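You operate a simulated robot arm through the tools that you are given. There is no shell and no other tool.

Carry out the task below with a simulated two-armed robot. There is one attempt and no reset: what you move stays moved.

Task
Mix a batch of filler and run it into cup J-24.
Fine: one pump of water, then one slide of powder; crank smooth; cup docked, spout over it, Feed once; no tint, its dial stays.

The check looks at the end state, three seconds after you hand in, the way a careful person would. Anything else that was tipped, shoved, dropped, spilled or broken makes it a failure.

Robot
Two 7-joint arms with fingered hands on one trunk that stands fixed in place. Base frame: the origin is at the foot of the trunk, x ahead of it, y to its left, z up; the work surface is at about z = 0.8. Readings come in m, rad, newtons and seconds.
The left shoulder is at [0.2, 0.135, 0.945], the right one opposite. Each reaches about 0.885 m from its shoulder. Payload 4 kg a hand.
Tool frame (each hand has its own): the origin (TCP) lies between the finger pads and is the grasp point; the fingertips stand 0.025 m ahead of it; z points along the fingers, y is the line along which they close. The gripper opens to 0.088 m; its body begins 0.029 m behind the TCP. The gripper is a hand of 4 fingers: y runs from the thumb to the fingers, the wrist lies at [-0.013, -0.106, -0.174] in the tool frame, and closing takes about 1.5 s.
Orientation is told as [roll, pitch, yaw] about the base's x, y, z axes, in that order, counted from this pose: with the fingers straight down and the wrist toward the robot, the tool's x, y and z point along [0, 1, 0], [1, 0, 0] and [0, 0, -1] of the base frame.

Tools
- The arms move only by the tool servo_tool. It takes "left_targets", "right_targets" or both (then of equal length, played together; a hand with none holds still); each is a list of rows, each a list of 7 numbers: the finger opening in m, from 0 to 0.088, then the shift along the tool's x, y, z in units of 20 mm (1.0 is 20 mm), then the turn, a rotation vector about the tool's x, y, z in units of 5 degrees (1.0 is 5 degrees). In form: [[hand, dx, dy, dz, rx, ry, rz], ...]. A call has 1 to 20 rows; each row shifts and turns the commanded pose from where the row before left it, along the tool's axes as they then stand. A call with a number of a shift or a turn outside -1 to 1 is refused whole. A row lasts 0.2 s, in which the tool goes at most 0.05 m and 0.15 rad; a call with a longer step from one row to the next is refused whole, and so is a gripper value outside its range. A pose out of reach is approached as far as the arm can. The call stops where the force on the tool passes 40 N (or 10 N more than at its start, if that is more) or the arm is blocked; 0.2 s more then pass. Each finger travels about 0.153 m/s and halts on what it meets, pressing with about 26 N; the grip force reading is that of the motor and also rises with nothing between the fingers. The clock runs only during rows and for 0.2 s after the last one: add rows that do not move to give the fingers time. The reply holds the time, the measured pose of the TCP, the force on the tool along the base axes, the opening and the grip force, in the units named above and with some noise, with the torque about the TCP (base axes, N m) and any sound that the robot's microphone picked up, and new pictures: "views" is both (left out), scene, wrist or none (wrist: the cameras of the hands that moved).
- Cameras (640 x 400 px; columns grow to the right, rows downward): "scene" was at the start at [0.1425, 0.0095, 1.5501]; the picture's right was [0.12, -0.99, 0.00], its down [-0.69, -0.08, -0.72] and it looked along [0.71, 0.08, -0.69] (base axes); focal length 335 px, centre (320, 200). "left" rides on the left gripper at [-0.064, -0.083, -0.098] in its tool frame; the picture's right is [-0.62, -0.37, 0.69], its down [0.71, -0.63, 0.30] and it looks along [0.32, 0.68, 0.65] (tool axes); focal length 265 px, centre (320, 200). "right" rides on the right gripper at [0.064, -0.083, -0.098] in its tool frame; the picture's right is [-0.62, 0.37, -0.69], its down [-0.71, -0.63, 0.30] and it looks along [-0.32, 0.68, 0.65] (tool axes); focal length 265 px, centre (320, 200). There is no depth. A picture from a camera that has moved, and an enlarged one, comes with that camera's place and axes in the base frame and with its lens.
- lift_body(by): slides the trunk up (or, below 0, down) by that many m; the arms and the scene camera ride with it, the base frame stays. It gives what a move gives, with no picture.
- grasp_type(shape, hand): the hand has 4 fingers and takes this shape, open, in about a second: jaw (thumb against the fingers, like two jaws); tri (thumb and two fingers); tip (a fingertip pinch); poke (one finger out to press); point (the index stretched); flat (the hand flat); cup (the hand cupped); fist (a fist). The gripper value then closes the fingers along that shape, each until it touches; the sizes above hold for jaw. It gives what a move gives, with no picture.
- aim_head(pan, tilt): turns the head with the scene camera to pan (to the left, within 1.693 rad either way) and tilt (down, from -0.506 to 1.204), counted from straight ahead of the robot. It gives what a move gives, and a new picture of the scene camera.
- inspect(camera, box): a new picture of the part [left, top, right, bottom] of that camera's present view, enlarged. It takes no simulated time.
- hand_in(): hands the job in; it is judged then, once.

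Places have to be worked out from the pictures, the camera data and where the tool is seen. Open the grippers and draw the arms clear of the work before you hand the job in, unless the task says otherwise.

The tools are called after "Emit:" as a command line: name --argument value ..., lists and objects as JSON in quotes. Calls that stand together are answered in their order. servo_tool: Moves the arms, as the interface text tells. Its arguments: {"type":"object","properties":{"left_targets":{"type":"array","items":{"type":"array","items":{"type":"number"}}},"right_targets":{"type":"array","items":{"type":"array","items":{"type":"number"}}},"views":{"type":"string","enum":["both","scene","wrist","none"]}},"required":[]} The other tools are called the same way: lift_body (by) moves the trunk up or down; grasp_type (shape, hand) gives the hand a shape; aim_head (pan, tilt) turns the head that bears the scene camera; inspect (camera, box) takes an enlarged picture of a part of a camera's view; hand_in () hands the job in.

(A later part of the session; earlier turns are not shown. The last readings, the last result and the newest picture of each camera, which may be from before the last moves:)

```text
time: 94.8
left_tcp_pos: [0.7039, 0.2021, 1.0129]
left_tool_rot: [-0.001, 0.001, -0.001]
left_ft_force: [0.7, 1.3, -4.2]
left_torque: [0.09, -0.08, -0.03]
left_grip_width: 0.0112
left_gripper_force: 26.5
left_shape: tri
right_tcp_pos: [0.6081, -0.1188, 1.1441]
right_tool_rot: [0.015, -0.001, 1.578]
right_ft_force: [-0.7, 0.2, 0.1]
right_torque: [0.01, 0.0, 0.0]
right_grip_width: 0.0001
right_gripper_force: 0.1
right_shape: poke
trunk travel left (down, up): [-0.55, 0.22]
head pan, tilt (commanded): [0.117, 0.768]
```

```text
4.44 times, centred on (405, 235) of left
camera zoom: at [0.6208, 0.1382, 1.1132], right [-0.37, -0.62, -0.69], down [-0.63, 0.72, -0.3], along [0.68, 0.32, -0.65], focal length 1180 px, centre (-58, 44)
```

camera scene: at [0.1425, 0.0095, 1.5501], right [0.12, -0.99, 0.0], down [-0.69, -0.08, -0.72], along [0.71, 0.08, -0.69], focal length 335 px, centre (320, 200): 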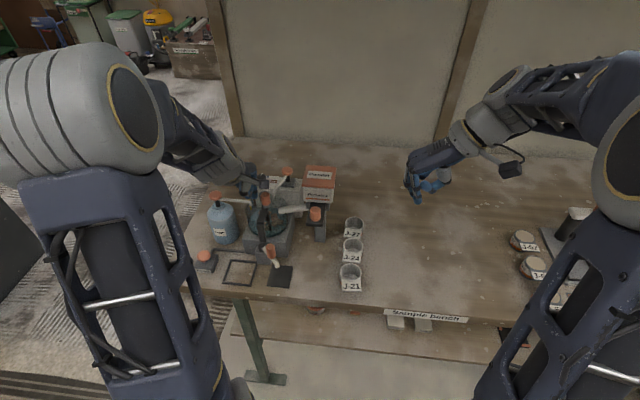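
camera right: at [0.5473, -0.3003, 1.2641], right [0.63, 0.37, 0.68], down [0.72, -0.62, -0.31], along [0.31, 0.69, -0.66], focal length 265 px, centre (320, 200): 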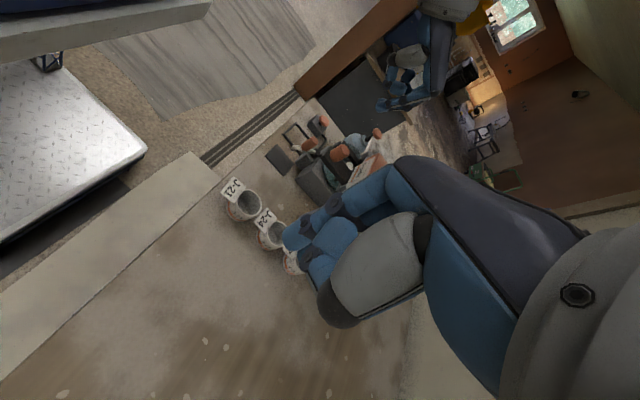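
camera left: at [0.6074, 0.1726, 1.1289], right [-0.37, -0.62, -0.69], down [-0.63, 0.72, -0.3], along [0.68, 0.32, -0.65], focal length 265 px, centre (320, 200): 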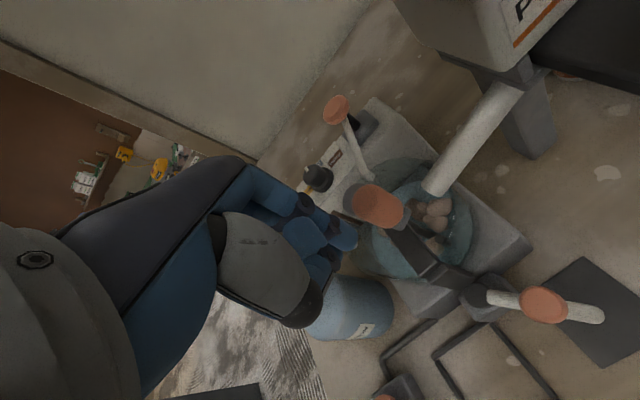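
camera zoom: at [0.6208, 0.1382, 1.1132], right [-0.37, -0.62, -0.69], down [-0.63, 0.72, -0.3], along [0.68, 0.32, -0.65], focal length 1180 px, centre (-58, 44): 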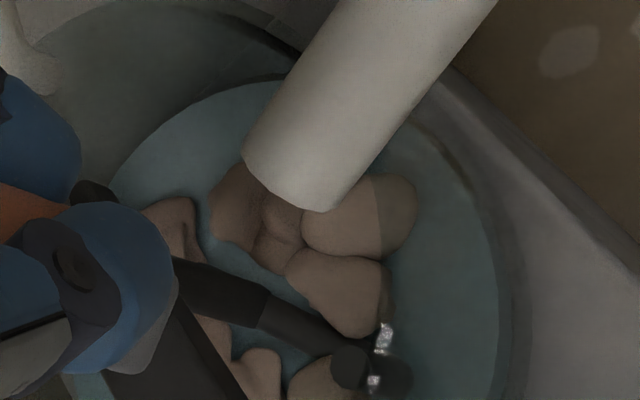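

Lumps are still there after about 5¾ turns. The grip has crept a little on the knob, so I reopen briefly, settle 2 mm lower, and regrip before cranking on.

Emit:
servo_tool --left_targets '[[0.025, 0, 0, 0, 0, 0, 0], [0.04, 0, 0, 0, 0, 0, 0], [0.04, 0.07, 0.02, 0.1, 0, 0, 0], [0.025, 0, 0, 0, 0, 0, 0], [0.01, 0, 0, 0, 0, 0, 0], [0.005, 0, 0, 0, 0, 0, 0], [0.005, 0, 0, 0, 0, 0, 0]]' --views "none"

Emit:
inspect --camera "scene" --box '[230, 150, 330, 240]'

Emit:
inspect --camera "left" --box '[240, 150, 540, 390]'

```text
time: 96.3
left_tcp_pos: [0.7052, 0.2044, 1.0107]
left_tool_rot: [0.0, -0.001, -0.002]
left_ft_force: [0.0, 0.5, 0.2]
left_torque: [-0.01, 0.0, 0.02]
left_grip_width: 0.002
left_gripper_force: 26.0
left_shape: tri
right_tcp_pos: [0.6066, -0.1197, 1.1443]
right_tool_rot: [0.014, 0.001, 1.581]
right_ft_force: [-0.1, -0.4, 0.5]
right_torque: [0.0, 0.06, 0.01]
right_grip_width: 0.0
right_gripper_force: 0.1
right_shape: poke
trunk travel left (down, up): [-0.55, 0.22]
head pan, tilt (commanded): [0.117, 0.768]
```

```text
4.44 times, centred on (280, 195) of scene
camera zoom: at [0.1426, 0.0095, 1.5502], right [0.12, -0.99, 0.0], down [-0.69, -0.08, -0.72], along [0.71, 0.08, -0.69], focal length 1489 px, centre (498, 222)
```

zoom: 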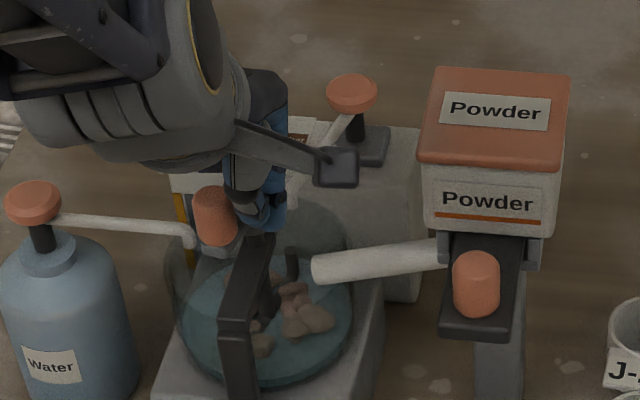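

```text
1.67 times, centred on (390, 270) of left
camera zoom: at [0.6215, 0.1399, 1.1114], right [-0.37, -0.62, -0.69], down [-0.63, 0.72, -0.3], along [0.69, 0.32, -0.65], focal length 442 px, centre (203, 83)
```

zoom: 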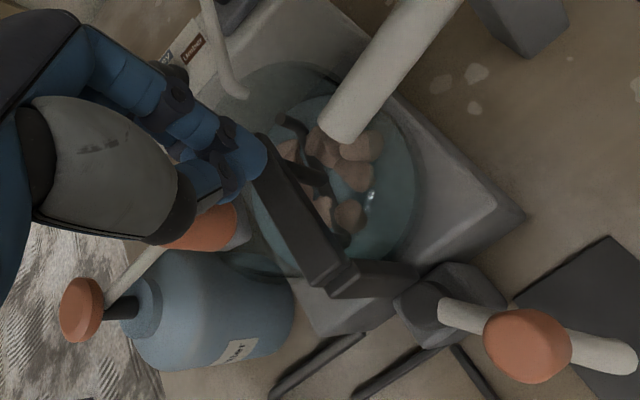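

The knob had crept out of the chuck and is now beside it at about (0.701, 0.229). I open, hop over it, lower and regrip centred.

Emit:
servo_tool --left_targets '[[0.03, -0.2, 0, 0, 0, 0, 0], [0.055, 0, 0, 0, 0, 0, 0], [0.055, 0, 0, -1, 0, 0, 0], [0.055, 0, 0, -0.8, 0, 0, 0], [0.055, 0.7, -0.1, 0, 0, 0, 0], [0.055, 0.72, -0.1, 0, 0, 0, 0], [0.055, 0, 0, 0, 0, 0, 0]]' --views "none"

Emit:
inspect --camera "scene" --box '[230, 150, 330, 240]'

Emit:
inspect --camera "left" --box '[220, 140, 460, 340]'

```text
time: 98.0
left_tcp_pos: [0.7002, 0.2273, 1.0473]
left_tool_rot: [0.001, -0.001, -0.003]
left_ft_force: [-0.5, -0.7, 0.0]
left_torque: [-0.04, -0.02, -0.02]
left_grip_width: 0.0548
left_gripper_force: 0.1
left_shape: tri
right_tcp_pos: [0.6075, -0.119, 1.1437]
right_tool_rot: [0.015, 0.001, 1.579]
right_ft_force: [-0.7, -0.3, 0.1]
right_torque: [-0.02, 0.0, 0.0]
right_grip_width: 0.0
right_gripper_force: 0.1
right_shape: poke
trunk travel left (down, up): [-0.55, 0.22]
head pan, tilt (commanded): [0.117, 0.768]
```

```text
4.44 times, centred on (280, 195) of scene
camera zoom: at [0.1425, 0.0095, 1.5501], right [0.12, -0.99, 0.0], down [-0.69, -0.08, -0.72], along [0.71, 0.08, -0.69], focal length 1489 px, centre (498, 222)
```

zoom: 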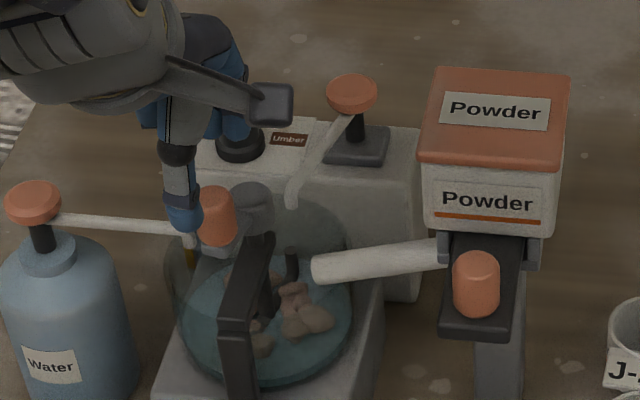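

```text
2.00 times, centred on (340, 240) of left
camera zoom: at [0.617, 0.1642, 1.1475], right [-0.37, -0.62, -0.69], down [-0.63, 0.72, -0.3], along [0.68, 0.32, -0.65], focal length 531 px, centre (280, 120)
```

zoom: 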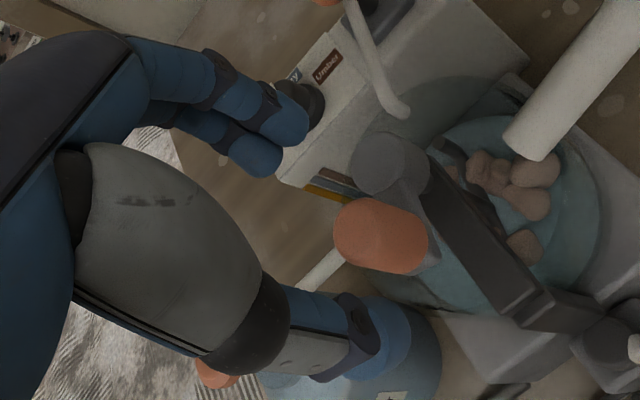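

The knob at (0.701, 0.229) is right below the open chuck. I lower, close, and turn on.

Emit:
servo_tool --left_targets '[[0.055, 0.08, 0.05, 0.9, 0, 0, 0], [0.055, 0, 0, 0.9, 0, 0, 0], [0.045, 0, 0, 0, 0, 0, 0], [0.035, 0, 0, 0, 0, 0, 0], [0.025, 0, 0, 0, 0, 0, 0], [0.015, 0, 0, 0, 0, 0, 0], [0.005, 0, 0, 0, 0, 0, 0], [0.005, 0, 0, 0, 0, 0, 0], [0.005, 0, 0, 0, 0, 0, 0]]' --views "none"

Emit:
inspect --camera "left" --box '[220, 140, 460, 340]'

Emit:
inspect --camera "scene" --box '[230, 150, 330, 240]'

```text
time: 100.0
left_tcp_pos: [0.7011, 0.2298, 1.0106]
left_tool_rot: [0.002, 0.0, -0.001]
left_ft_force: [-0.6, 0.4, -1.1]
left_torque: [0.03, -0.02, 0.0]
left_grip_width: 0.0137
left_gripper_force: 26.0
left_shape: tri
right_tcp_pos: [0.607, -0.1186, 1.1431]
right_tool_rot: [0.013, 0.0, 1.579]
right_ft_force: [0.3, 0.3, -0.3]
right_torque: [-0.04, -0.01, -0.03]
right_grip_width: 0.0002
right_gripper_force: 0.1
right_shape: poke
trunk travel left (down, up): [-0.55, 0.22]
head pan, tilt (commanded): [0.117, 0.768]
```

```text
2.00 times, centred on (340, 240) of left
camera zoom: at [0.6178, 0.1659, 1.1114], right [-0.37, -0.62, -0.69], down [-0.63, 0.72, -0.3], along [0.68, 0.32, -0.65], focal length 531 px, centre (280, 120)
```

zoom: 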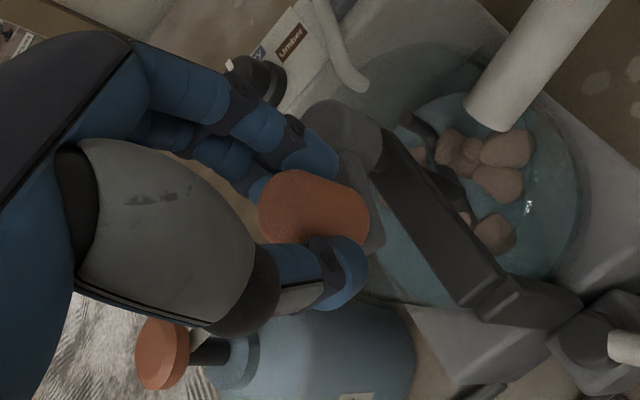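

```text
4.44 times, centred on (280, 195) of scene
camera zoom: at [0.1425, 0.0095, 1.5501], right [0.12, -0.99, 0.0], down [-0.69, -0.08, -0.72], along [0.71, 0.08, -0.69], focal length 1489 px, centre (498, 222)
```

zoom: 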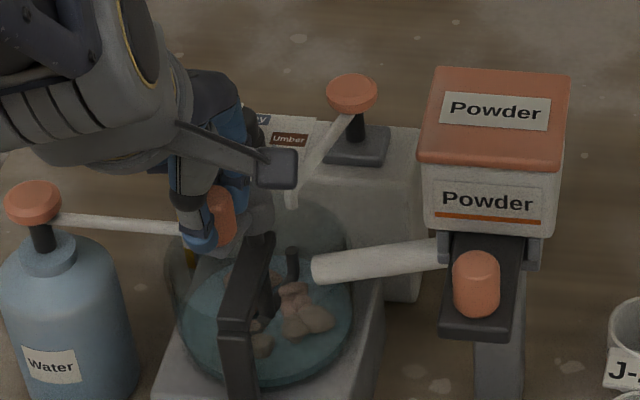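

Gripped well again. I continue cranking counter-clockwise for another 1⅔ turns and look at the mix.

Emit:
servo_tool --left_targets '[[0.005, -0.893, 0, 0, 0, 0, 0], [0.005, -0.773, 0.446, 0, 0, 0, 0], [0.005, -0.446, 0.773, 0, 0, 0, 0], [0.005, 0, 0.893, 0, 0, 0, 0], [0.005, 0.446, 0.773, 0, 0, 0, 0], [0.005, 0.773, 0.446, 0, 0, 0, 0], [0.005, 0.893, 0, 0, 0, 0, 0], [0.005, 0.773, -0.446, 0, 0, 0, 0], [0.005, 0.446, -0.773, 0, 0, 0, 0], [0.005, 0, -0.893, 0, 0, 0, 0], [0.005, -0.446, -0.773, 0, 0, 0, 0], [0.005, -0.773, -0.446, 0, 0, 0, 0], [0.005, -0.893, 0, 0, 0, 0, 0], [0.005, -0.773, 0.446, 0, 0, 0, 0], [0.005, -0.446, 0.773, 0, 0, 0, 0], [0.005, 0, 0.893, 0, 0, 0, 0], [0.005, 0.446, 0.773, 0, 0, 0, 0], [0.005, 0.773, 0.446, 0, 0, 0, 0], [0.005, 0.893, 0, 0, 0, 0, 0], [0.005, 0.773, -0.446, 0, 0, 0, 0]]' --views "none"

Emit:
inspect --camera "scene" --box '[230, 150, 330, 240]'

Emit:
inspect --camera "scene" --box '[250, 205, 295, 240]'

```text
time: 104.2
left_tcp_pos: [0.7582, 0.2457, 1.0122]
left_tool_rot: [0.001, 0.0, -0.003]
left_ft_force: [-2.2, -2.8, 3.8]
left_torque: [-0.02, -0.04, -0.03]
left_grip_width: 0.013
left_gripper_force: 25.9
left_shape: tri
right_tcp_pos: [0.6067, -0.119, 1.1434]
right_tool_rot: [0.014, 0.0, 1.58]
right_ft_force: [-0.2, -0.2, 0.1]
right_torque: [0.0, -0.01, 0.0]
right_grip_width: 0.0
right_gripper_force: 0.1
right_shape: poke
trunk travel left (down, up): [-0.55, 0.22]
head pan, tilt (commanded): [0.117, 0.768]
```

```text
4.44 times, centred on (280, 195) of scene
camera zoom: at [0.1424, 0.0093, 1.5503], right [0.12, -0.99, 0.0], down [-0.69, -0.08, -0.72], along [0.71, 0.08, -0.69], focal length 1489 px, centre (498, 222)
```

zoom: 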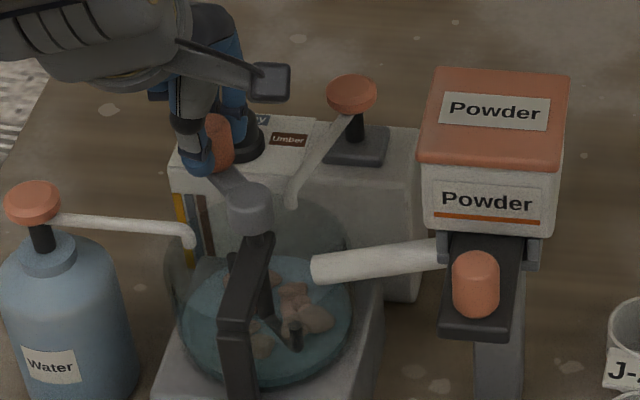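

```text
11.43 times, centred on (272, 222) of scene
camera zoom: at [0.1424, 0.0093, 1.5503], right [0.12, -0.99, 0.0], down [-0.69, -0.08, -0.72], along [0.71, 0.08, -0.69], focal length 3828 px, centre (863, -57)
```

zoom: 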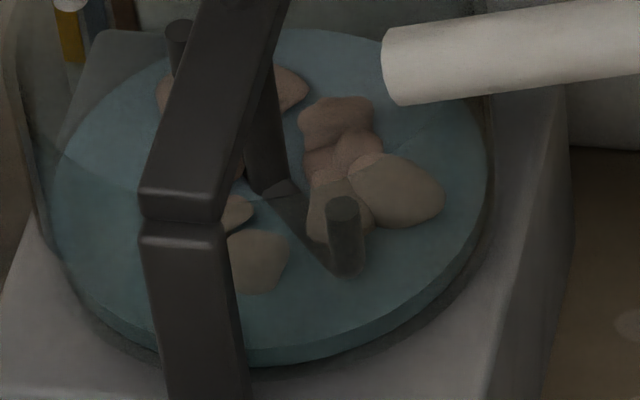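

Lumps look unchanged after about 7 turns this way. I try the other direction (clockwise) for 1⅔ turns.

Emit:
servo_tool --left_targets '[[0.005, -0.773, 0.446, 0, 0, 0, 0], [0.005, -0.893, 0, 0, 0, 0, 0], [0.005, -0.773, -0.446, 0, 0, 0, 0], [0.005, -0.446, -0.773, 0, 0, 0, 0], [0.005, 0, -0.893, 0, 0, 0, 0], [0.005, 0.446, -0.773, 0, 0, 0, 0], [0.005, 0.773, -0.446, 0, 0, 0, 0], [0.005, 0.893, 0, 0, 0, 0, 0], [0.005, 0.773, 0.446, 0, 0, 0, 0], [0.005, 0.446, 0.773, 0, 0, 0, 0], [0.005, 0, 0.893, 0, 0, 0, 0], [0.005, -0.446, 0.773, 0, 0, 0, 0], [0.005, -0.773, 0.446, 0, 0, 0, 0], [0.005, -0.893, 0, 0, 0, 0, 0], [0.005, -0.773, -0.446, 0, 0, 0, 0], [0.005, -0.446, -0.773, 0, 0, 0, 0], [0.005, 0, -0.893, 0, 0, 0, 0], [0.005, 0.446, -0.773, 0, 0, 0, 0], [0.005, 0.773, -0.446, 0, 0, 0, 0], [0.005, 0.893, 0, 0, 0, 0, 0]]' --views "none"

Emit:
inspect --camera "scene" --box '[230, 150, 330, 240]'

Emit:
inspect --camera "scene" --box '[250, 205, 295, 240]'

```text
time: 108.3
left_tcp_pos: [0.6999, 0.2312, 1.012]
left_tool_rot: [0.002, -0.003, -0.002]
left_ft_force: [-1.2, 0.5, -0.3]
left_torque: [0.05, -0.03, -0.01]
left_grip_width: 0.0129
left_gripper_force: 26.5
left_shape: tri
right_tcp_pos: [0.6067, -0.1191, 1.1444]
right_tool_rot: [0.014, 0.0, 1.579]
right_ft_force: [0.0, -0.4, -0.1]
right_torque: [0.01, 0.01, -0.02]
right_grip_width: 0.0002
right_gripper_force: 0.1
right_shape: poke
trunk travel left (down, up): [-0.55, 0.22]
head pan, tilt (commanded): [0.117, 0.768]
```

```text
4.44 times, centred on (280, 195) of scene
camera zoom: at [0.1424, 0.0094, 1.5501], right [0.12, -0.99, 0.0], down [-0.69, -0.08, -0.72], along [0.71, 0.08, -0.69], focal length 1489 px, centre (498, 222)
```

zoom: 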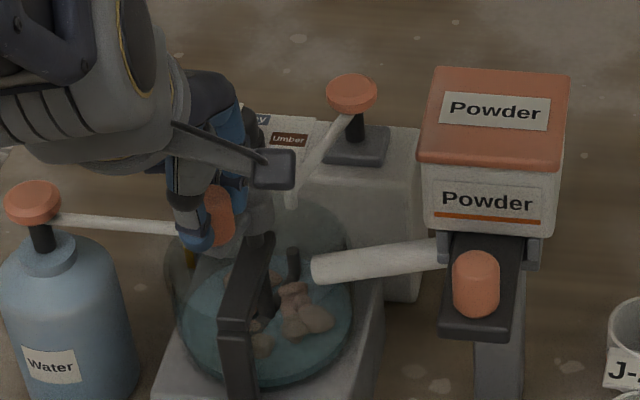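

```text
11.43 times, centred on (272, 222) of scene
camera zoom: at [0.1424, 0.0094, 1.5501], right [0.12, -0.99, 0.0], down [-0.69, -0.08, -0.72], along [0.71, 0.08, -0.69], focal length 3828 px, centre (863, -57)
```

zoom: 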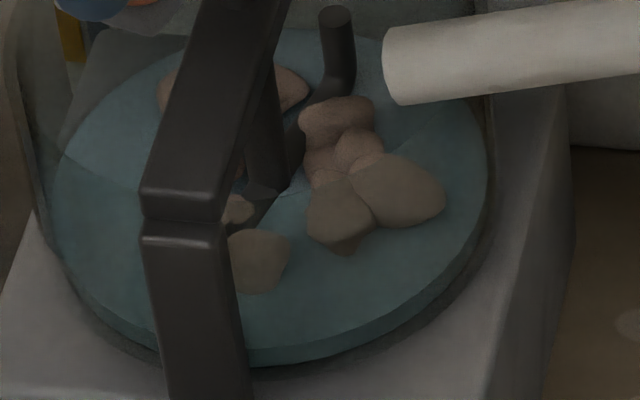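

The paddle turns but the lumps look the same. I keep cranking clockwise, since the needed number of turns isn't known.

Emit:
servo_tool --left_targets '[[0.005, 0.773, 0.446, 0, 0, 0, 0], [0.005, 0.446, 0.773, 0, 0, 0, 0], [0.005, 0, 0.893, 0, 0, 0, 0], [0.005, -0.446, 0.773, 0, 0, 0, 0], [0.005, -0.773, 0.446, 0, 0, 0, 0], [0.005, -0.893, 0, 0, 0, 0, 0], [0.005, -0.773, -0.446, 0, 0, 0, 0], [0.005, -0.446, -0.773, 0, 0, 0, 0], [0.005, 0, -0.893, 0, 0, 0, 0], [0.005, 0.446, -0.773, 0, 0, 0, 0], [0.005, 0.773, -0.446, 0, 0, 0, 0], [0.005, 0.893, 0, 0, 0, 0, 0], [0.005, 0.773, 0.446, 0, 0, 0, 0], [0.005, 0.446, 0.773, 0, 0, 0, 0], [0.005, 0, 0.893, 0, 0, 0, 0], [0.005, -0.446, 0.773, 0, 0, 0, 0], [0.005, -0.773, 0.446, 0, 0, 0, 0], [0.005, -0.893, 0, 0, 0, 0, 0], [0.005, -0.773, -0.446, 0, 0, 0, 0], [0.005, -0.446, -0.773, 0, 0, 0, 0]]' --views "none"

Emit:
inspect --camera "scene" --box '[230, 150, 330, 240]'

Emit:
inspect --camera "scene" --box '[250, 205, 295, 240]'

```text
time: 112.5
left_tcp_pos: [0.743, 0.1867, 1.0124]
left_tool_rot: [0.001, -0.001, -0.002]
left_ft_force: [0.5, -0.6, 1.4]
left_torque: [-0.02, -0.1, 0.05]
left_grip_width: 0.0129
left_gripper_force: 25.6
left_shape: tri
right_tcp_pos: [0.6071, -0.1202, 1.1436]
right_tool_rot: [0.014, 0.002, 1.579]
right_ft_force: [0.0, -0.7, -0.3]
right_torque: [0.02, 0.03, -0.03]
right_grip_width: 0.0
right_gripper_force: 0.0
right_shape: poke
trunk travel left (down, up): [-0.55, 0.22]
head pan, tilt (commanded): [0.117, 0.768]
```

```text
4.44 times, centred on (280, 195) of scene
camera zoom: at [0.1426, 0.0095, 1.5501], right [0.12, -0.99, 0.0], down [-0.69, -0.08, -0.72], along [0.71, 0.08, -0.69], focal length 1489 px, centre (498, 222)
```

zoom: 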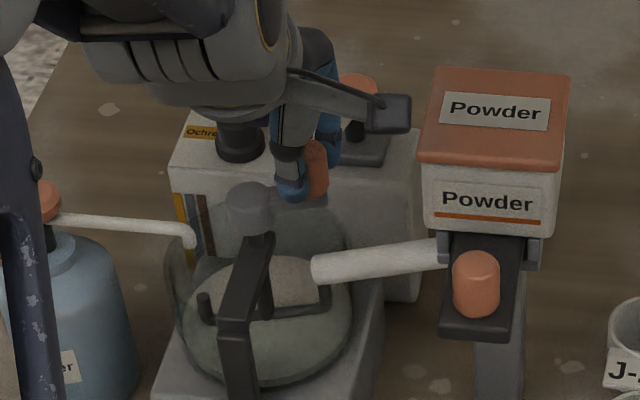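

```text
11.43 times, centred on (272, 222) of scene
camera zoom: at [0.1426, 0.0095, 1.5501], right [0.12, -0.99, 0.0], down [-0.69, -0.08, -0.72], along [0.71, 0.08, -0.69], focal length 3828 px, centre (863, -57)
```

zoom: 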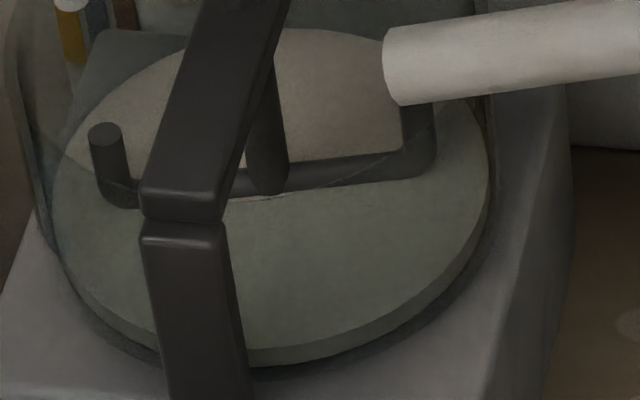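

The mix is now smooth and uniform. I release the crank knob, raise the left hand and pull it back to the left.

Emit:
servo_tool --left_targets '[[0.025, 0, 0, 0, 0, 0, 0], [0.045, 0, 0, 0, 0, 0, 0], [0.055, 0, 0, 0, 0, 0, 0], [0.055, 0, 0, -1, 0, 0, 0], [0.055, 0, 0, -1, 0, 0, 0], [0.055, 0, 0, -1, 0, 0, 0], [0.055, 0, -1, -1, 0, 0, 0], [0.055, 0.5, -1, -0.5, 0, 0, 0], [0.055, 1, -1, 0, 0, 0, 0], [0.055, 1, -1, 0, 0, 0, 0], [0.055, 1, -1, 0, 0, 0, 0], [0.055, 1, 0, 0, 0, 0, 0], [0.055, 1, 0, 0, 0, 0, 0], [0.055, 1, 0, 0, 0, 0, 0], [0.055, 1, 0, 0, 0, 0, 0], [0.055, 1, 0, 0, 0, 0, 0], [0.055, 1, 0, 0, 0, 0, 0], [0.055, 1, 0, 0, 0, 0, 0]]' --views "scene"

Emit:
grasp_type --shape "jaw" --hand "right"

Emit:
inspect --camera "scene" --box '[180, 150, 400, 300]'

Emit:
inspect --camera "right" --box '[140, 160, 340, 340]'

```text
time: 116.3
left_tcp_pos: [0.6417, 0.3977, 1.1013]
left_tool_rot: [0.0, -0.002, -0.002]
left_ft_force: [-0.3, 0.6, -0.9]
left_torque: [-0.02, -0.02, -0.01]
left_grip_width: 0.0547
left_gripper_force: 0.0
left_shape: tri
right_tcp_pos: [0.6071, -0.1195, 1.1442]
right_tool_rot: [0.014, 0.0, 1.582]
right_ft_force: [0.3, -0.3, -0.5]
right_torque: [0.01, -0.02, -0.02]
right_grip_width: 0.0
right_gripper_force: 0.0
right_shape: poke
trunk travel left (down, up): [-0.55, 0.22]
head pan, tilt (commanded): [0.117, 0.768]
camera scene: at [0.1425, 0.0093, 1.5501], right [0.12, -0.99, 0.0], down [-0.69, -0.08, -0.72], along [0.71, 0.08, -0.69], focal length 335 px, centre (320, 200)
```

scene: 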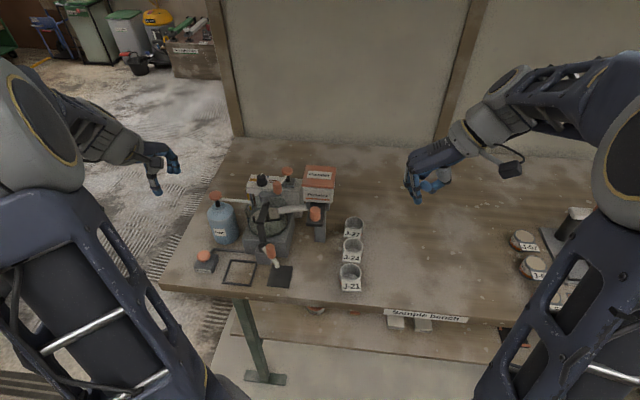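

```text
time: 117.2
left_tcp_pos: [0.6435, 0.3976, 1.1013]
left_tool_rot: [-0.002, 0.001, -0.002]
left_ft_force: [0.2, 0.0, -0.1]
left_torque: [0.02, -0.02, 0.01]
left_grip_width: 0.0545
left_gripper_force: 0.0
left_shape: tri
right_tcp_pos: [0.6076, -0.1197, 1.1424]
right_tool_rot: [0.014, 0.0, 1.58]
right_ft_force: [-0.4, -0.4, -0.5]
right_torque: [-0.01, -0.02, 0.01]
right_grip_width: 0.0879
right_gripper_force: 0.1
right_shape: jaw
trunk travel left (down, up): [-0.55, 0.22]
head pan, tilt (commanded): [0.117, 0.768]
```

```text
2.67 times, centred on (290, 225) of scene
camera zoom: at [0.1425, 0.0095, 1.5501], right [0.12, -0.99, 0.0], down [-0.69, -0.08, -0.72], along [0.71, 0.08, -0.69], focal length 893 px, centre (400, 133)
```

zoom: 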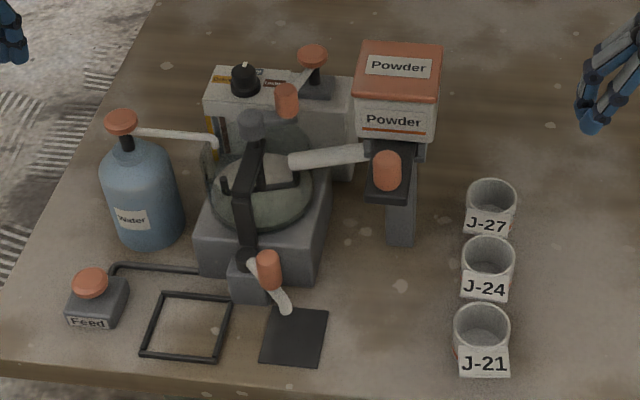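

```text
2.22 times, centred on (240, 250) of right
camera zoom: at [0.5454, -0.2029, 1.2421], right [0.63, 0.37, 0.68], down [0.72, -0.62, -0.31], along [0.31, 0.69, -0.66], focal length 590 px, centre (498, 89)
```

zoom: 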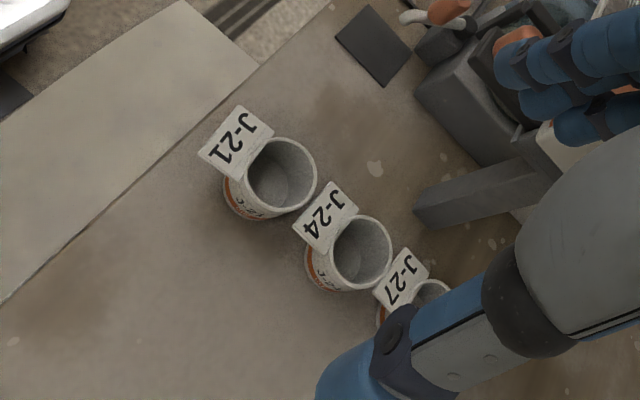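

The crank is free and everything else looks in place. Now the cup: J-24's rim centre works out at about (0.706, -0.012) with rim height ≈0.842. I bring the right hand (jaw, opened to 64 mm) down to the right of it, above the rims, before sliding over.

Emit:
servo_tool --right_targets '[[0.064, -0.38, 0, 0.93, 0, 0, 0], [0.064, -0.38, 0, 0.93, 0, 0, 0], [0.064, -0.38, 0, 0.93, 0, 0, 0], [0.064, -0.38, 0, 0.93, 0, 0, 0], [0.064, -0.38, 0.2, 0.93, 0, 0, 0], [0.064, -0.38, 0.2, 0.93, 0, 0, 0], [0.064, -0.38, 0.3, 0.93, 0, 0, 0], [0.064, -0.38, 0.3, 0.93, 0, 0, 0], [0.064, -0.38, 0.3, 0.93, 0, 0, 0], [0.064, -0.38, 0.3, 0.93, 0, 0, 0], [0.064, -0.38, 0.3, 0.93, 0, 0, 0], [0.064, -0.38, 0.3, 0.93, 0, 0, 0], [0.064, -0.34, 0, 0.94, 0, 0, 0], [0.064, 0, 0, 0, 0, 0, 0]]'

Emit:
inspect --camera "right" --box '[140, 130, 440, 370]'

Emit:
inspect --camera "scene" --box '[290, 160, 410, 300]'

```text
time: 120.2
left_tcp_pos: [0.6433, 0.3978, 1.1019]
left_tool_rot: [-0.001, 0.001, -0.002]
left_ft_force: [-0.6, 0.6, -0.3]
left_torque: [0.03, 0.02, -0.02]
left_grip_width: 0.0545
left_gripper_force: 0.0
left_shape: tri
right_tcp_pos: [0.7012, -0.0745, 0.9002]
right_tool_rot: [0.014, -0.001, 1.58]
right_ft_force: [-0.1, -0.8, -0.5]
right_torque: [0.0, -0.04, 0.03]
right_grip_width: 0.0641
right_gripper_force: 0.1
right_shape: jaw
trunk travel left (down, up): [-0.55, 0.22]
head pan, tilt (commanded): [0.117, 0.768]
camera scene: at [0.1425, 0.0095, 1.5501], right [0.12, -0.99, 0.0], down [-0.69, -0.08, -0.72], along [0.71, 0.08, -0.69], focal length 335 px, centre (320, 200)
camera right: at [0.6406, -0.1589, 0.9986], right [0.63, 0.37, 0.68], down [0.72, -0.62, -0.31], along [0.31, 0.69, -0.66], focal length 265 px, centre (320, 200)
```

scene: 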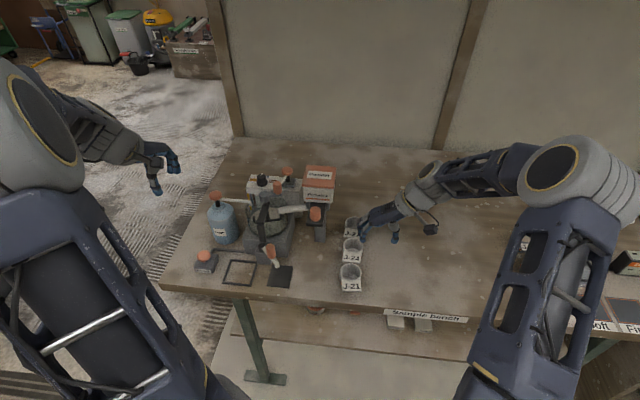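
right: 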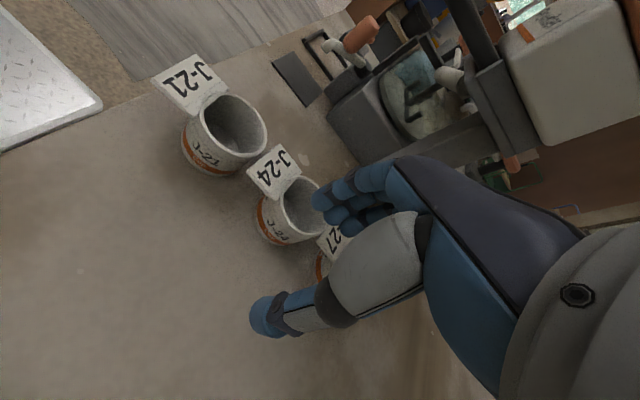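

```text
1.67 times, centred on (290, 250) of right
camera zoom: at [0.6406, -0.1589, 0.9986], right [0.63, 0.37, 0.68], down [0.72, -0.62, -0.31], along [0.31, 0.69, -0.66], focal length 442 px, centre (370, 117)
```

zoom: 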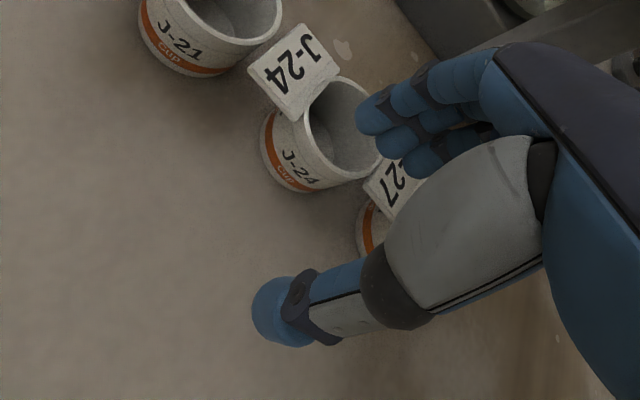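

```text
2.86 times, centred on (350, 230) of scene
camera zoom: at [0.1425, 0.0095, 1.5501], right [0.12, -0.99, 0.0], down [-0.69, -0.08, -0.72], along [0.71, 0.08, -0.69], focal length 957 px, centre (234, 114)
```

zoom: 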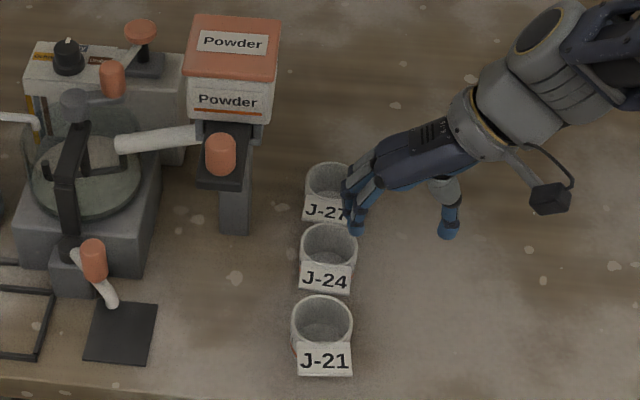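

With the closer view the J-24 rim centre is (0.704, -0.0138, 0.8415), diameter 52 mm. I slide the open hand over it (TCP y ≈ -0.0155) still above the rim, then check before lowering.

Emit:
servo_tool --right_targets '[[0.064, 0, 1, 0, 0, 0, 0], [0.064, 0, 1, 0, 0, 0, 0], [0.064, 0, 0.95, 0, 0, 0, 0], [0.064, 0, 0, 0.5, 0, 0, 0], [0.064, 0, 0, 0, 0, 0, 0]]'

Emit:
inspect --camera "right" --box '[140, 130, 440, 370]'

Emit:
inspect --camera "scene" --box '[290, 160, 410, 300]'

```text
time: 121.5
left_tcp_pos: [0.6427, 0.3976, 1.1004]
left_tool_rot: [-0.001, 0.001, -0.002]
left_ft_force: [0.5, -0.5, -0.3]
left_torque: [0.0, 0.02, 0.01]
left_grip_width: 0.0546
left_gripper_force: 0.0
left_shape: tri
right_tcp_pos: [0.7025, -0.0164, 0.8901]
right_tool_rot: [0.017, 0.0, 1.579]
right_ft_force: [-0.1, -0.6, -0.3]
right_torque: [-0.02, 0.0, -0.02]
right_grip_width: 0.0642
right_gripper_force: 0.1
right_shape: jaw
trunk travel left (down, up): [-0.55, 0.22]
head pan, tilt (commanded): [0.117, 0.768]
camera scene: at [0.1425, 0.0095, 1.5501], right [0.12, -0.99, 0.0], down [-0.69, -0.08, -0.72], along [0.71, 0.08, -0.69], focal length 335 px, centre (320, 200)
camera right: at [0.6399, -0.0994, 0.9885], right [0.63, 0.37, 0.68], down [0.72, -0.62, -0.31], along [0.31, 0.69, -0.66], focal length 265 px, centre (320, 200)
```

scene: 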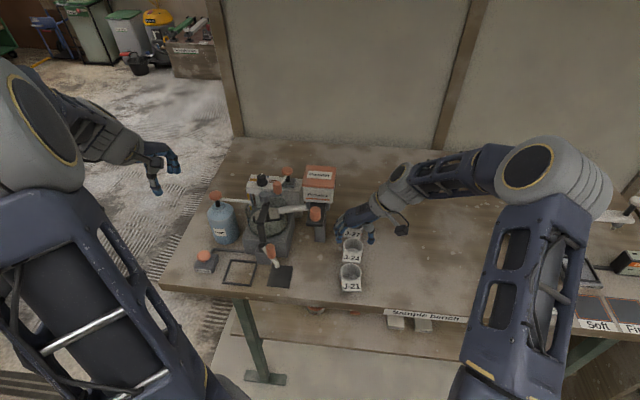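
right: 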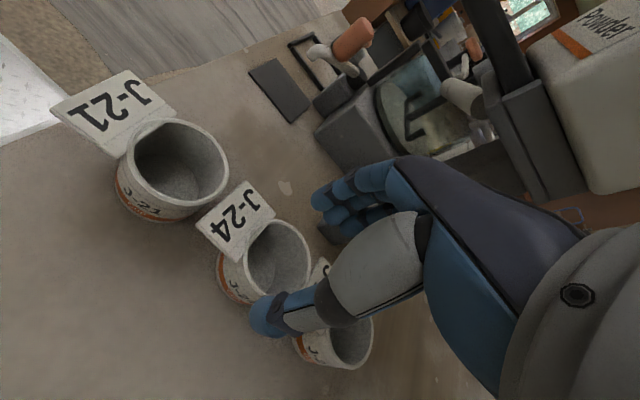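

```text
1.67 times, centred on (290, 250) of right
camera zoom: at [0.6399, -0.0994, 0.9885], right [0.63, 0.37, 0.68], down [0.72, -0.62, -0.31], along [0.31, 0.69, -0.66], focal length 442 px, centre (370, 117)
```

zoom: 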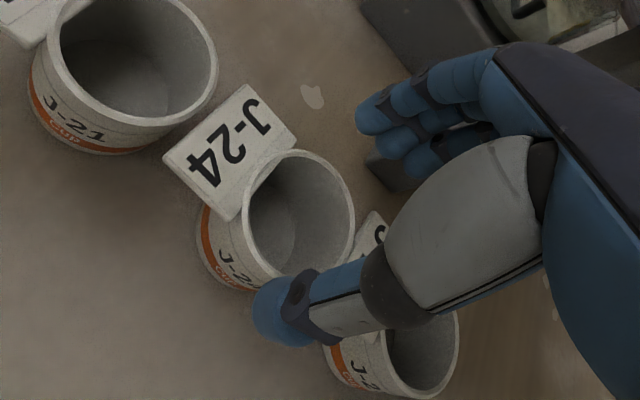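

```text
2.86 times, centred on (350, 230) of scene
camera zoom: at [0.1425, 0.0095, 1.5501], right [0.12, -0.99, 0.0], down [-0.69, -0.08, -0.72], along [0.71, 0.08, -0.69], focal length 957 px, centre (234, 114)
```

zoom: 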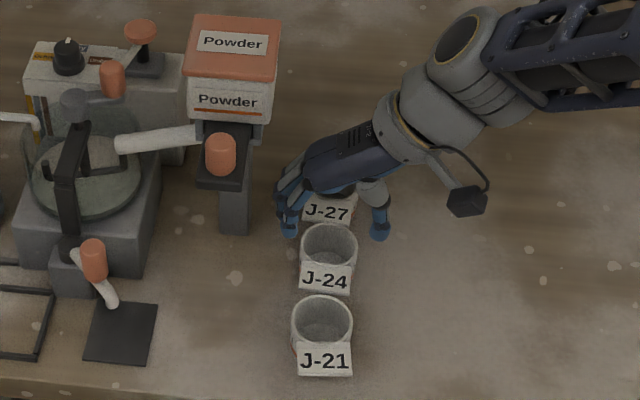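

The hand straddles the cup (rim centre ≈(0.7045, -0.013)). I nudge 2 mm left and lower carefully to grip height (TCP z ≈0.843).

Emit:
servo_tool --right_targets '[[0.064, 0, 0.1, 0.3, 0, 0, 0], [0.064, 0, 0, 0.5, 0, 0, 0], [0.064, 0, 0, 0.5, 0, 0, 0], [0.064, 0, 0, 0.5, 0, 0, 0], [0.064, 0, 0, 0.5, 0, 0, 0], [0.064, 0, 0, 0, 0, 0, 0]]'

Emit:
inspect --camera "right" --box '[140, 130, 440, 370]'

Emit:
inspect --camera "scene" --box '[290, 160, 410, 300]'

```text
time: 122.8
left_tcp_pos: [0.6416, 0.3975, 1.1013]
left_tool_rot: [0.001, -0.001, -0.002]
left_ft_force: [-0.7, 0.2, 0.8]
left_torque: [-0.02, 0.0, -0.02]
left_grip_width: 0.0545
left_gripper_force: 0.1
left_shape: tri
right_tcp_pos: [0.6999, -0.0147, 0.8444]
right_tool_rot: [0.013, 0.001, 1.579]
right_ft_force: [0.0, 0.1, 0.4]
right_torque: [-0.01, -0.02, -0.03]
right_grip_width: 0.0645
right_gripper_force: 0.0
right_shape: jaw
trunk travel left (down, up): [-0.55, 0.22]
head pan, tilt (commanded): [0.117, 0.768]
camera scene: at [0.1425, 0.0095, 1.5501], right [0.12, -0.99, 0.0], down [-0.69, -0.08, -0.72], along [0.71, 0.08, -0.69], focal length 335 px, centre (320, 200)
camera right: at [0.6388, -0.0977, 0.9429], right [0.63, 0.37, 0.68], down [0.72, -0.62, -0.31], along [0.31, 0.69, -0.66], focal length 265 px, centre (320, 200)
```

scene: 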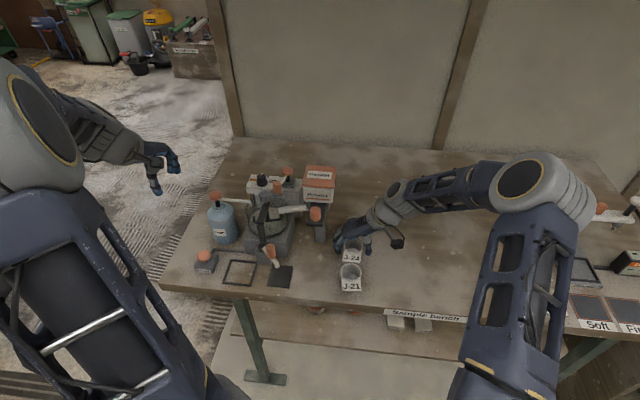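
right: 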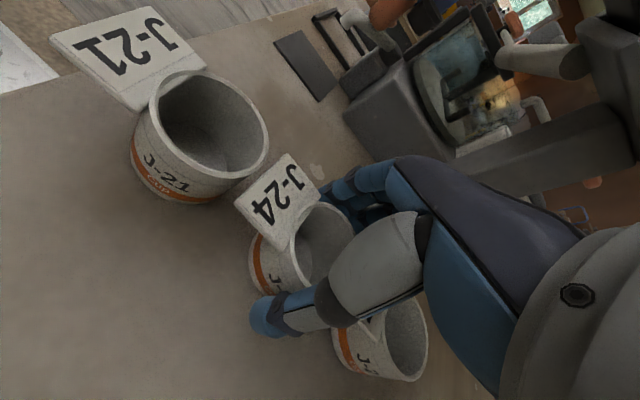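

```text
1.67 times, centred on (290, 250) of right
camera zoom: at [0.6388, -0.0977, 0.9429], right [0.63, 0.37, 0.68], down [0.72, -0.62, -0.31], along [0.31, 0.69, -0.66], focal length 442 px, centre (370, 117)
```

zoom: 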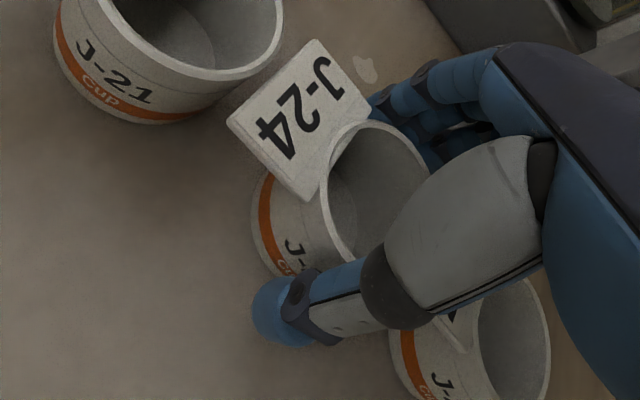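

```text
2.86 times, centred on (350, 230) of scene
camera zoom: at [0.1425, 0.0095, 1.5501], right [0.12, -0.99, 0.0], down [-0.69, -0.08, -0.72], along [0.71, 0.08, -0.69], focal length 957 px, centre (234, 114)
```

zoom: 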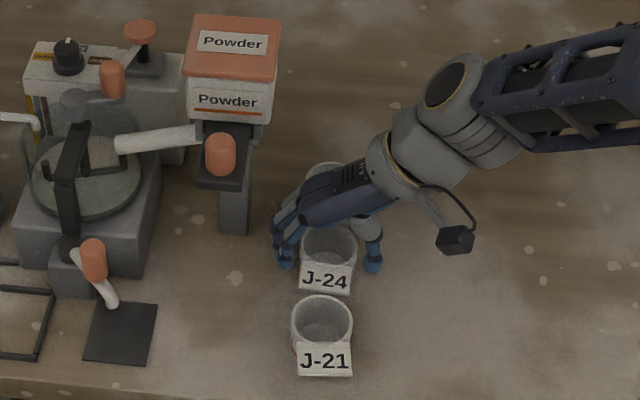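

The fingers straddle J-24 without touching anything. I shift 3 mm away from its tag and close slowly on the cup.

Emit:
servo_tool --right_targets '[[0.06, -0.13, 0, 0, 0, 0, 0], [0.055, 0, 0, 0, 0, 0, 0], [0.05, 0, 0, 0, 0, 0, 0], [0.045, 0, 0, 0, 0, 0, 0], [0.04, 0, 0, 0, 0, 0, 0], [0.035, 0, 0, 0, 0, 0, 0], [0.03, 0, 0, 0, 0, 0, 0], [0.03, 0, 0, 0, 0, 0, 0]]'

Emit:
inspect --camera "right" --box '[140, 130, 440, 370]'

Emit:
inspect --camera "scene" --box '[290, 160, 410, 300]'

```text
time: 124.7
left_tcp_pos: [0.6432, 0.3976, 1.1022]
left_tool_rot: [-0.001, 0.0, -0.002]
left_ft_force: [-0.4, -0.4, 0.4]
left_torque: [0.0, 0.0, -0.02]
left_grip_width: 0.0545
left_gripper_force: 0.0
left_shape: tri
right_tcp_pos: [0.7043, -0.0144, 0.8428]
right_tool_rot: [0.013, 0.001, 1.579]
right_ft_force: [0.0, 0.3, -0.3]
right_torque: [0.01, 0.01, 0.0]
right_grip_width: 0.0438
right_gripper_force: 26.3
right_shape: jaw
trunk travel left (down, up): [-0.55, 0.22]
head pan, tilt (commanded): [0.117, 0.768]
camera scene: at [0.1426, 0.0095, 1.5501], right [0.12, -0.99, 0.0], down [-0.69, -0.08, -0.72], along [0.71, 0.08, -0.69], focal length 335 px, centre (320, 200)
camera right: at [0.6417, -0.0978, 0.9427], right [0.63, 0.37, 0.68], down [0.72, -0.62, -0.31], along [0.31, 0.69, -0.66], focal length 265 px, centre (320, 200)
```

scene: 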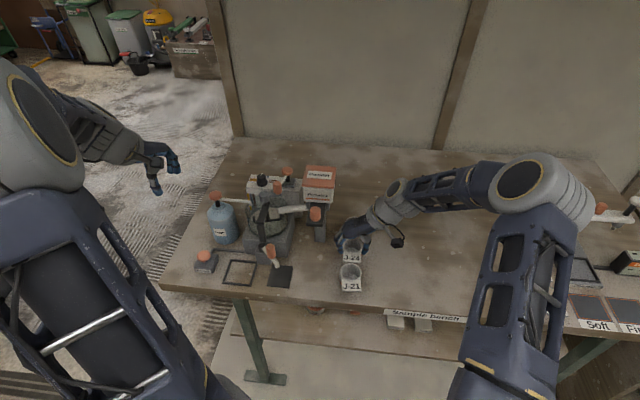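
right: 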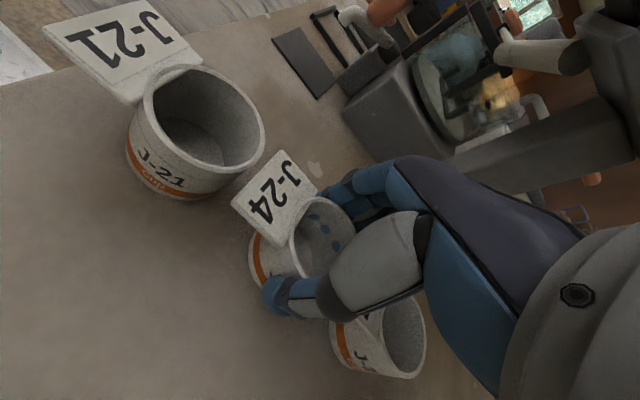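

```text
1.67 times, centred on (290, 250) of right
camera zoom: at [0.6417, -0.0978, 0.9427], right [0.63, 0.37, 0.68], down [0.72, -0.62, -0.31], along [0.31, 0.69, -0.66], focal length 442 px, centre (370, 117)
```

zoom: 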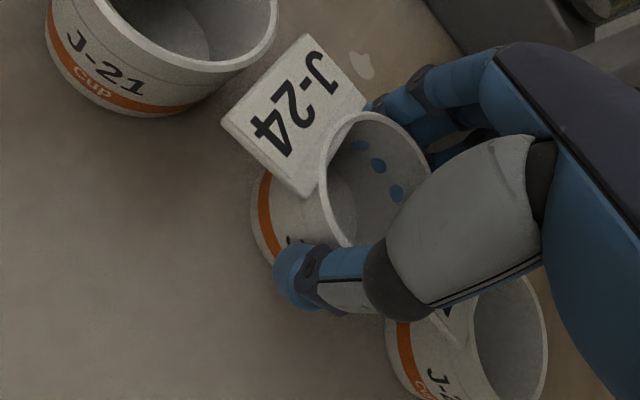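

```text
2.86 times, centred on (350, 230) of scene
camera zoom: at [0.1426, 0.0095, 1.5501], right [0.12, -0.99, 0.0], down [-0.69, -0.08, -0.72], along [0.71, 0.08, -0.69], focal length 957 px, centre (234, 114)
```

zoom: 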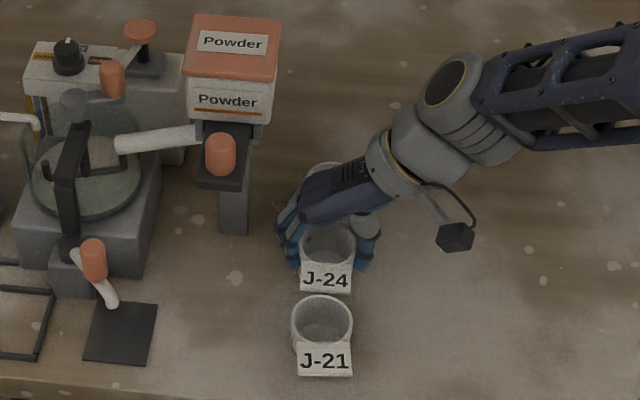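

J-24 is held (26 N, 44 mm). I lift it straight up about 120 mm, then draw it back toward the robot over J-21.

Emit:
servo_tool --right_targets '[[0.03, 0, 0, -0.4, 0, 0, 0], [0.03, 0, 0, -0.7, 0, 0, 0], [0.03, 0, 0, -1, 0, 0, 0], [0.03, 0, 0, -1, 0, 0, 0], [0.03, 0, 0, -1, 0, 0, 0], [0.03, 0, 0, -1, 0, 0, 0], [0.03, 0, 0, -1, 0, 0, 0]]'

Emit:
inspect --camera "scene" --box '[290, 160, 410, 300]'

Emit:
inspect --camera "right" --box '[140, 130, 440, 370]'

```text
time: 126.2
left_tcp_pos: [0.6436, 0.3977, 1.1014]
left_tool_rot: [0.0, 0.0, -0.002]
left_ft_force: [0.2, 0.5, -0.6]
left_torque: [0.03, -0.01, -0.01]
left_grip_width: 0.0549
left_gripper_force: 0.2
left_shape: tri
right_tcp_pos: [0.7042, -0.0138, 0.9661]
right_tool_rot: [0.014, 0.0, 1.579]
right_ft_force: [0.1, -0.5, -0.7]
right_torque: [0.01, -0.03, -0.02]
right_grip_width: 0.0435
right_gripper_force: 26.2
right_shape: jaw
trunk travel left (down, up): [-0.55, 0.22]
head pan, tilt (commanded): [0.117, 0.768]
camera scene: at [0.1427, 0.0095, 1.5501], right [0.12, -0.99, 0.0], down [-0.69, -0.08, -0.72], along [0.71, 0.08, -0.69], focal length 335 px, centre (320, 200)
camera right: at [0.6431, -0.0971, 1.0645], right [0.63, 0.37, 0.68], down [0.72, -0.62, -0.31], along [0.31, 0.69, -0.66], focal length 265 px, centre (320, 200)
```

scene: 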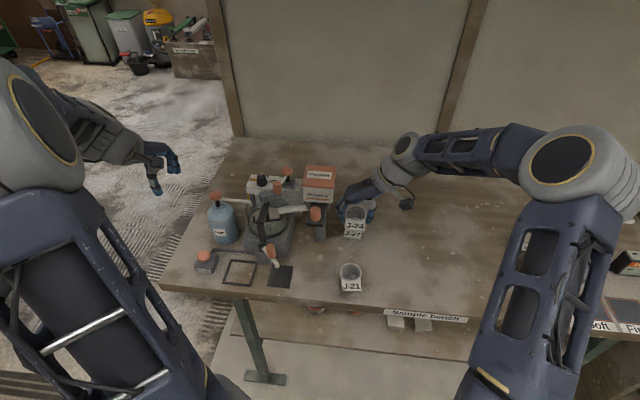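
right: 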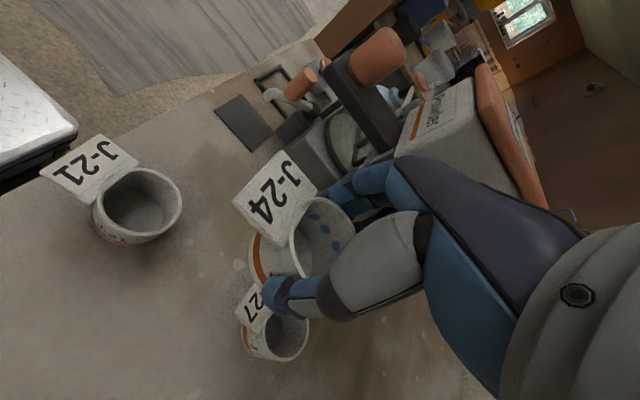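

```text
2.86 times, centred on (350, 230) of scene
camera zoom: at [0.1427, 0.0095, 1.5501], right [0.12, -0.99, 0.0], down [-0.69, -0.08, -0.72], along [0.71, 0.08, -0.69], focal length 957 px, centre (234, 114)
```

zoom: 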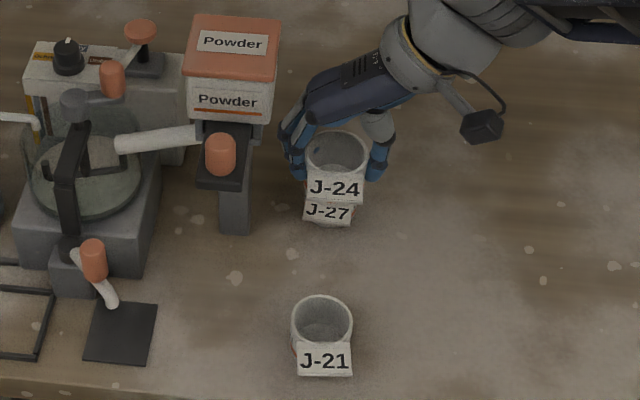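

```text
1.67 times, centred on (290, 250) of right
camera zoom: at [0.6431, -0.0971, 1.0645], right [0.63, 0.37, 0.68], down [0.72, -0.62, -0.31], along [0.31, 0.69, -0.66], focal length 442 px, centre (370, 117)
```

zoom: 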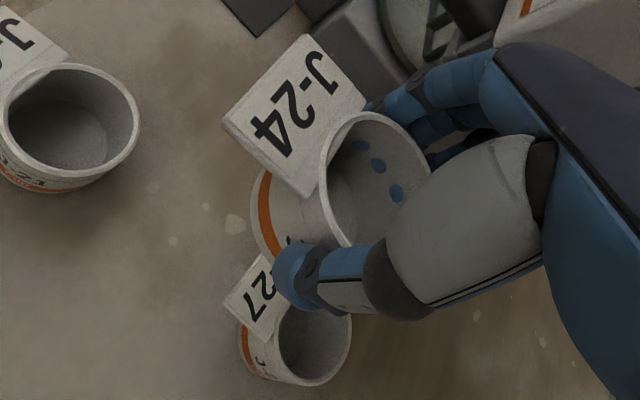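

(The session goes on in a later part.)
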